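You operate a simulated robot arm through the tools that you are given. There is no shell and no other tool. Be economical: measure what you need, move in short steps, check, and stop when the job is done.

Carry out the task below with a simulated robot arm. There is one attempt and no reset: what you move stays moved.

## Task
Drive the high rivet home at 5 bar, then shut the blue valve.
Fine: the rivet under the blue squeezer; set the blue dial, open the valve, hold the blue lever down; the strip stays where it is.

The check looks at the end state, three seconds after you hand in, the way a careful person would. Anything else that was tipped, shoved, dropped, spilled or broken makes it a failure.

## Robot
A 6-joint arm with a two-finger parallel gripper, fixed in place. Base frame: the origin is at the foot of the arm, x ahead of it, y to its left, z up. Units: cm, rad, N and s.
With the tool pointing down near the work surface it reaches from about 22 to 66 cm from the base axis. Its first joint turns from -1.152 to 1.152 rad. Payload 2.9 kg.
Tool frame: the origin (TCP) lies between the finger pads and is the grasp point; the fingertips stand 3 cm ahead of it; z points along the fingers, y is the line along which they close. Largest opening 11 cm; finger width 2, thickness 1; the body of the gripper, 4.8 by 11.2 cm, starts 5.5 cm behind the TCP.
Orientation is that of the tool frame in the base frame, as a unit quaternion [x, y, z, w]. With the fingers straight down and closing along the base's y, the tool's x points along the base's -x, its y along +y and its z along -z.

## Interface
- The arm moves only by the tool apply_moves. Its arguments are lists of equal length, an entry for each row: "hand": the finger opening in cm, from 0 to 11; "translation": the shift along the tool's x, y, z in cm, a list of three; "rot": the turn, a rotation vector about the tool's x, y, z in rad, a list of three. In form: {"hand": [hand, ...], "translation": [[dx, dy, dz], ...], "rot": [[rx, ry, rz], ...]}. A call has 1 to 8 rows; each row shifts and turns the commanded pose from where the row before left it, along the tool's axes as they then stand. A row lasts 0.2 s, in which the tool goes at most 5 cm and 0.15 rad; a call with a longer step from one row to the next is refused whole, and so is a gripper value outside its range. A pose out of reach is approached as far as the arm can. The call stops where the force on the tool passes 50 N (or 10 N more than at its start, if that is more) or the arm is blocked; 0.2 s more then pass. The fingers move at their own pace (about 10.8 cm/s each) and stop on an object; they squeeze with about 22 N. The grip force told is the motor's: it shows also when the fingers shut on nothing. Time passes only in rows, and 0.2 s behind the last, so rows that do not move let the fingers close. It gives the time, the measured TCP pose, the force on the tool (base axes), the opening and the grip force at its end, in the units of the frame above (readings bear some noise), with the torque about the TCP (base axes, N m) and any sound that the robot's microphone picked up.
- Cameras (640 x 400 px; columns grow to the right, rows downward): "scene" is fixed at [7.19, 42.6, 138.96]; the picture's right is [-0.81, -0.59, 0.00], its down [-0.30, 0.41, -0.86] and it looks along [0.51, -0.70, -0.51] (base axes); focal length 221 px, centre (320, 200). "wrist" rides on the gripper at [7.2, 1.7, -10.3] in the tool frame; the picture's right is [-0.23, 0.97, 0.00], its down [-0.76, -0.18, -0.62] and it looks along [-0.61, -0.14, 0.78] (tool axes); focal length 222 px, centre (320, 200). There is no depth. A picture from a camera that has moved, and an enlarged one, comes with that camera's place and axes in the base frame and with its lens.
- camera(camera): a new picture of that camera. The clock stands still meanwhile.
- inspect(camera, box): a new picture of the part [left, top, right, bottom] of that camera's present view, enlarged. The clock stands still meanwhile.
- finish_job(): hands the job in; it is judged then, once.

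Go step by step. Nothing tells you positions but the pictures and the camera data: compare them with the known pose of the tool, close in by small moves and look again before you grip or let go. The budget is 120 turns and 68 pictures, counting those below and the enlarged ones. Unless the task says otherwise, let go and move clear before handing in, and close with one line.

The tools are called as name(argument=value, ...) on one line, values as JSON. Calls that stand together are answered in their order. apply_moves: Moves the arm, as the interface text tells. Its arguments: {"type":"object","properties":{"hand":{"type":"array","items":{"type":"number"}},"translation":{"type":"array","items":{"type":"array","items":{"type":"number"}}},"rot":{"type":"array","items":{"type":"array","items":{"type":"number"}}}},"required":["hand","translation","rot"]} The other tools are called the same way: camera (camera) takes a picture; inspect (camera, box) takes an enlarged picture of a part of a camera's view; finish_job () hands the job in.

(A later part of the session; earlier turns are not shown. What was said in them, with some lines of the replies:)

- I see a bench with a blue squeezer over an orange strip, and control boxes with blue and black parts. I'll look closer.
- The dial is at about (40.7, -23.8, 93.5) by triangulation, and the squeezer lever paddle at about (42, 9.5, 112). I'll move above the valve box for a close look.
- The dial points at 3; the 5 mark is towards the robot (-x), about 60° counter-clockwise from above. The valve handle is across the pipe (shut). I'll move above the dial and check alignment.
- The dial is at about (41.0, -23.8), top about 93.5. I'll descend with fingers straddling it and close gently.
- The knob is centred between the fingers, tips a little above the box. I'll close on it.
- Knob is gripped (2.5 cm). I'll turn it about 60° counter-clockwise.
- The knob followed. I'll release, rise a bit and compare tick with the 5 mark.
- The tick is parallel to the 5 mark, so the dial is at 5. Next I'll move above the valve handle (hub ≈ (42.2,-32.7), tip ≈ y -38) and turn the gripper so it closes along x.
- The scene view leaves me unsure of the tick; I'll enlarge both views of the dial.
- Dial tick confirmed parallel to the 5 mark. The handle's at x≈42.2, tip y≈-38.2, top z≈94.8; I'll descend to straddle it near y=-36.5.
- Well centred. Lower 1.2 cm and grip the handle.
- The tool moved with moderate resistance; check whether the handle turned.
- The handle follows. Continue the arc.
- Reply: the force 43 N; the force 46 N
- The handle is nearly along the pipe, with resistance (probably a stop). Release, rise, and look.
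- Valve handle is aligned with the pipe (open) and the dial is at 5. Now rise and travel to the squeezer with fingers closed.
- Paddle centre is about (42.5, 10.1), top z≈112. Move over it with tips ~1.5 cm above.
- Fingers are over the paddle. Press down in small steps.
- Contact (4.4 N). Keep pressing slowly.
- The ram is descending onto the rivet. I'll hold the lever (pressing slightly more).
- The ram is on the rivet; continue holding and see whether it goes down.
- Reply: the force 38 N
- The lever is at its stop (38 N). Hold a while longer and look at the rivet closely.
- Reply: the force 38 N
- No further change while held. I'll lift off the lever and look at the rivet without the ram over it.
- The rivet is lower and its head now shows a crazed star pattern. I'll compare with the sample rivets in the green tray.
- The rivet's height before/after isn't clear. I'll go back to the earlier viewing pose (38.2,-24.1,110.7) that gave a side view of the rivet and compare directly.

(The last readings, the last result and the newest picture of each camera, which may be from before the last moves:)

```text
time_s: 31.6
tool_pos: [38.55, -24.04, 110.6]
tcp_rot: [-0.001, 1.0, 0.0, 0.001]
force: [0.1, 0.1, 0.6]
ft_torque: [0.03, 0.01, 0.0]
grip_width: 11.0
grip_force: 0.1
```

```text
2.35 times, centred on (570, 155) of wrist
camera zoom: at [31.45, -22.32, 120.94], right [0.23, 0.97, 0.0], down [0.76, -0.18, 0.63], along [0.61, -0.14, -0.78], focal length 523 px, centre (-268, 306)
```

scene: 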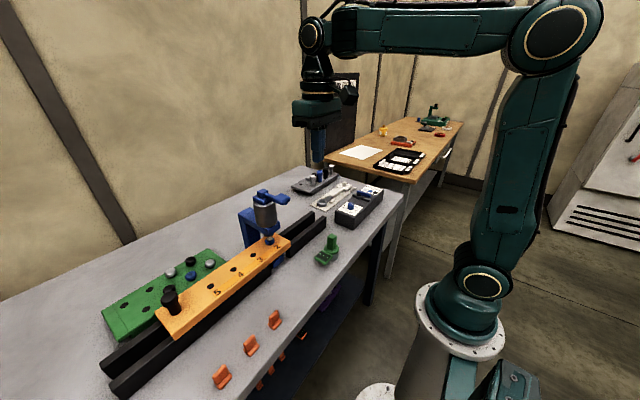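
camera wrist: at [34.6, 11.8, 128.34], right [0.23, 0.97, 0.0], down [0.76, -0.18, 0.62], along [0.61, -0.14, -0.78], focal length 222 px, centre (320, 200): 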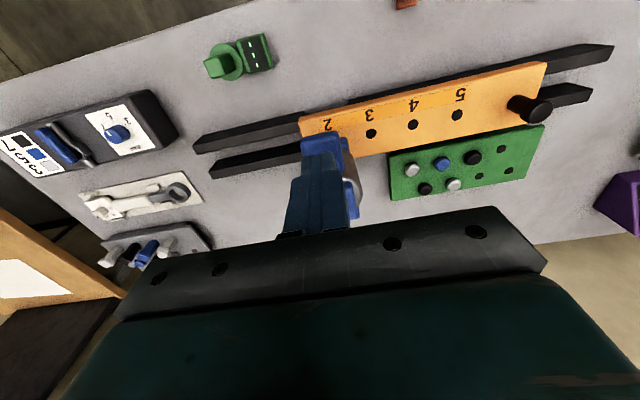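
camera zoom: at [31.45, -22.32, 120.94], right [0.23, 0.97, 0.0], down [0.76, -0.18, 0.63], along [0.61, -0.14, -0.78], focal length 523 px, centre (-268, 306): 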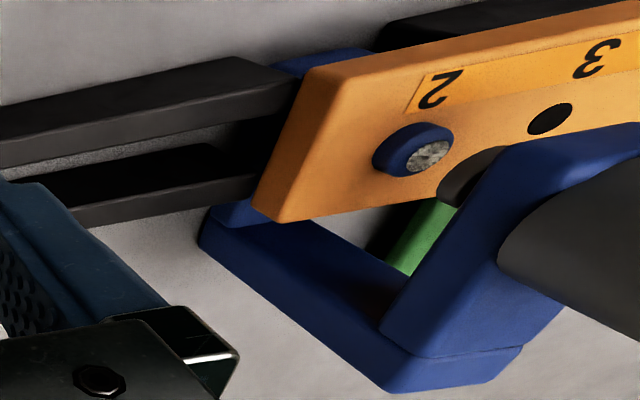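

The head changed from smooth to patterned. I'll compare height using the same scene zoom as at the start.

inspect(camera="scene", box=[220, 150, 400, 270])

inspect(camera="wrist", box=[590, 105, 640, 155])

```text
3.33 times, centred on (310, 210) of scene
camera zoom: at [7.19, 42.6, 138.96], right [-0.81, -0.59, 0.0], down [-0.3, 0.41, -0.86], along [0.51, -0.7, -0.51], focal length 736 px, centre (353, 167)
```

zoom: 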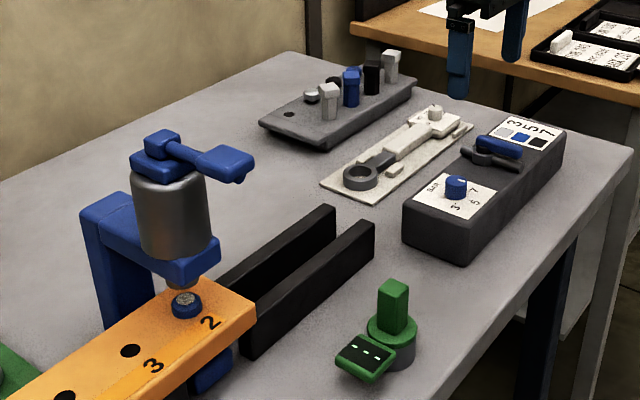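

```text
8.00 times, centred on (615, 130) of wrist
camera zoom: at [31.45, -22.32, 120.94], right [0.23, 0.97, 0.0], down [0.76, -0.18, 0.63], along [0.61, -0.14, -0.78], focal length 1777 px, centre (-2040, 760)
```

zoom: 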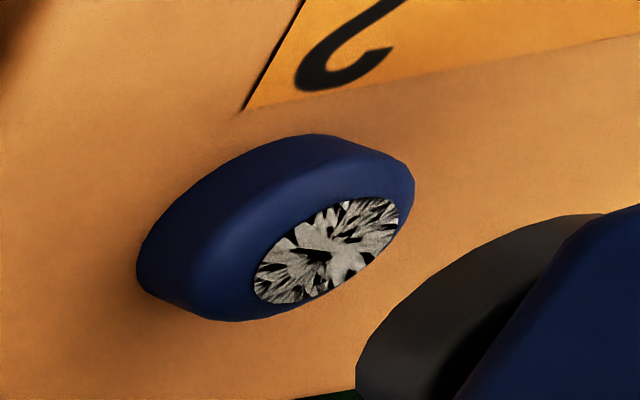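

The rivet sits flush with a formed head, the strip hasn't moved. Now shut the valve: move over the handle (now along -x from hub ≈(42.3,-33.3)).

apply_moves(hand=[4, 4, 4, 4, 4], translation=[[-0.1, -4.65, 0], [-0.1, -4.65, 0], [0, 0, 4], [0, 0, 4.5], [0, 0, 4.5]], rot=[[0, 0, 0], [0, 0, 0], [0, 0, 0], [0, 0, 0], [0, 0, 0]])

inspect(camera="wrist", box=[220, 80, 440, 240])

```text
time_s: 32.8
tool_pos: [38.95, -33.45, 97.89]
tcp_rot: [-0.001, 1.0, -0.001, 0.001]
force: [0.3, 0.6, 0.5]
ft_torque: [0.0, 0.04, 0.0]
grip_width: 3.98
grip_force: 0.0
```

```text
2.50 times, centred on (330, 160) of wrist
camera zoom: at [31.72, -31.68, 108.23], right [0.23, 0.97, 0.0], down [0.76, -0.18, 0.63], along [0.61, -0.14, -0.78], focal length 555 px, centre (295, 300)
```

zoom: 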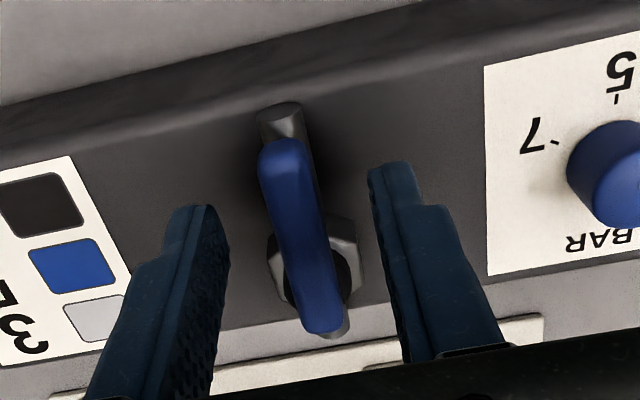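

Centred. Lower, grip, then turn back along the arc.

apply_moves(hand=[4, 4, 2, 0.8, 0.8, 0.8], translation=[[0, 0, 1], [0, 0, 0.8], [0, 0, 0], [0, 0, 0], [0, 0, 0], [0, 0, 0]], rot=[[0, 0, 0], [0, 0, 0], [0, 0, 0], [0, 0, 0], [0, 0, 0], [0, 0, 0]])

apply_moves(hand=[0.8, 0.8, 0.8, 0.8, 0.8], translation=[[-0.04, -0.51, 0], [-0.04, -0.51, 0], [-0.04, -0.51, 0], [-0.04, -0.51, 0], [-0.04, -0.51, 0]], rot=[[0, 0, -0.15], [0, 0, -0.15], [0, 0, -0.15], [0, 0, -0.15], [0, 0, -0.15]])

```text
time_s: 34.2
tool_pos: [38.86, -33.41, 95.99]
tcp_rot: [0.0, 1.0, -0.001, 0.001]
force: [2.1, -11.6, -7.5]
ft_torque: [0.19, -0.51, -0.31]
grip_width: 1.36
grip_force: 44.8
```

```text
time_s: 35.4
tool_pos: [39.6, -35.83, 95.98]
tcp_rot: [-0.367, 0.93, -0.003, 0.002]
force: [9.6, -15.5, -1.6]
ft_torque: [0.6, -0.4, -0.58]
grip_width: 1.34
grip_force: 45.4
```

apply_moves(hand=[0.8, 0.8, 0.8, 0.8, 0.8, 0.8], translation=[[-0.04, -0.51, 0], [-0.04, -0.51, 0], [-0.04, -0.51, 0], [-0.04, -0.51, 0], [-0.04, -0.51, 0], [0, -0.25, 0]], rot=[[0, 0, -0.15], [0, 0, -0.15], [0, 0, -0.15], [0, 0, -0.15], [0, 0, -0.15], [0, 0, -0.07]])

apply_moves(hand=[4, 4, 4, 4, 4], translation=[[0, 0, 0], [0, 0, 0], [0, 0, -2], [0, 0, -3], [0, 0, -3]], rot=[[0, 0, 0], [0, 0, 0], [0, 0, 0], [0, 0, 0], [0, 0, 0]])

inspect(camera="wrist", box=[230, 60, 430, 230])

inspect(camera="scene", box=[340, 165, 390, 215])

```text
time_s: 36.8
tool_pos: [42.26, -36.77, 96.05]
tcp_rot: [0.707, -0.707, 0.004, 0.0]
force: [4.4, -15.2, 21.9]
ft_torque: [0.25, 0.19, -0.21]
grip_width: 1.37
grip_force: 44.8
```

```text
time_s: 38.0
tool_pos: [42.15, -36.72, 103.69]
tcp_rot: [0.707, -0.707, 0.0, 0.0]
force: [-0.3, -0.1, 0.5]
ft_torque: [0.01, 0.0, -0.02]
grip_width: 4.03
grip_force: 0.2
```

```text
2.35 times, centred on (330, 145) of wrist
camera zoom: at [40.54, -43.85, 114.13], right [-0.97, 0.23, 0.0], down [0.18, 0.76, 0.62], along [0.14, 0.61, -0.78], focal length 523 px, centre (296, 329)
```

zoom: 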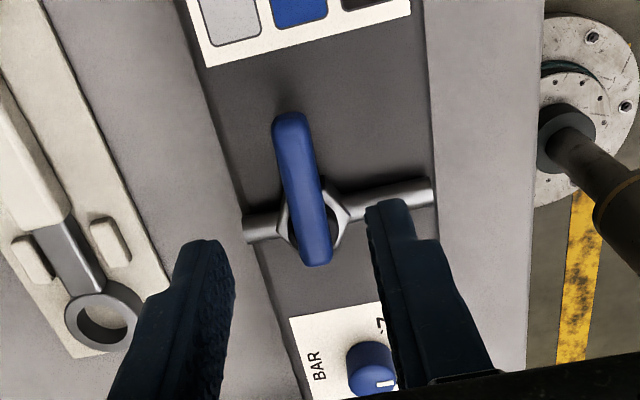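

```text
8.00 times, centred on (365, 190) of scene
camera zoom: at [7.19, 42.6, 138.96], right [-0.81, -0.59, 0.0], down [-0.3, 0.41, -0.86], along [0.51, -0.7, -0.51], focal length 1766 px, centre (-40, 280)
```

zoom: 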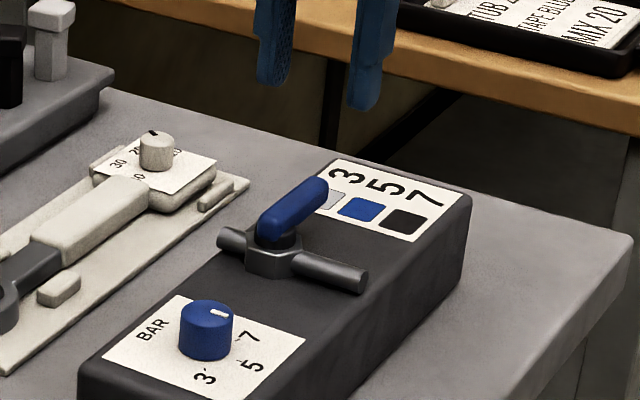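

The valve handle is again square across the pipe (shut). The gripper is open and clear; a small rise and a last look at the whole scene.

apply_moves(hand=[4, 4, 4], translation=[[0, 0, -4], [0, 0, -4], [0, 0, -4]], rot=[[0, 0, 0], [0, 0, 0], [0, 0, 0]])

camera(camera="scene")

inspect(camera="scene", box=[258, 230, 288, 250])

```text
time_s: 38.8
tool_pos: [42.17, -36.86, 115.61]
tcp_rot: [0.707, -0.707, 0.0, -0.001]
force: [-0.8, -0.4, 0.3]
ft_torque: [0.01, 0.0, 0.02]
grip_width: 4.0
grip_force: 0.0
```

```text
21 pictures are left
```

scene: 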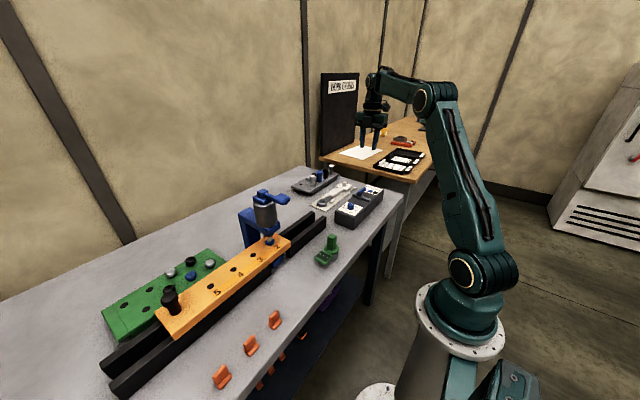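

```text
16.00 times, centred on (273, 240) of scene
camera zoom: at [7.19, 42.6, 138.96], right [-0.81, -0.59, 0.0], down [-0.3, 0.41, -0.86], along [0.51, -0.7, -0.51], focal length 3533 px, centre (1072, -440)
```

zoom: 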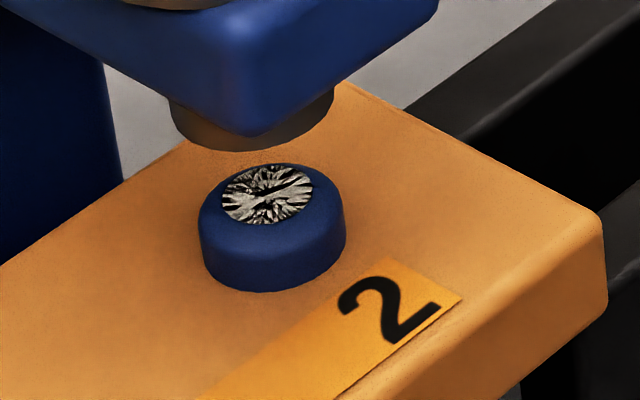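

The rivet is seated with a formed head, the dial is at 5, the valve is shut, and the strip and everything else are in place. I'm handing in.

finish_job()

```text
The job is handed in.
```

I squeezed the rivet under the blue squeezer at 5 bar, shut the blue valve and left the strip where it was. The rivet's head went from smooth to star-patterned and it sits on the strip with no visible gap, but I couldn't measure how far it went down.
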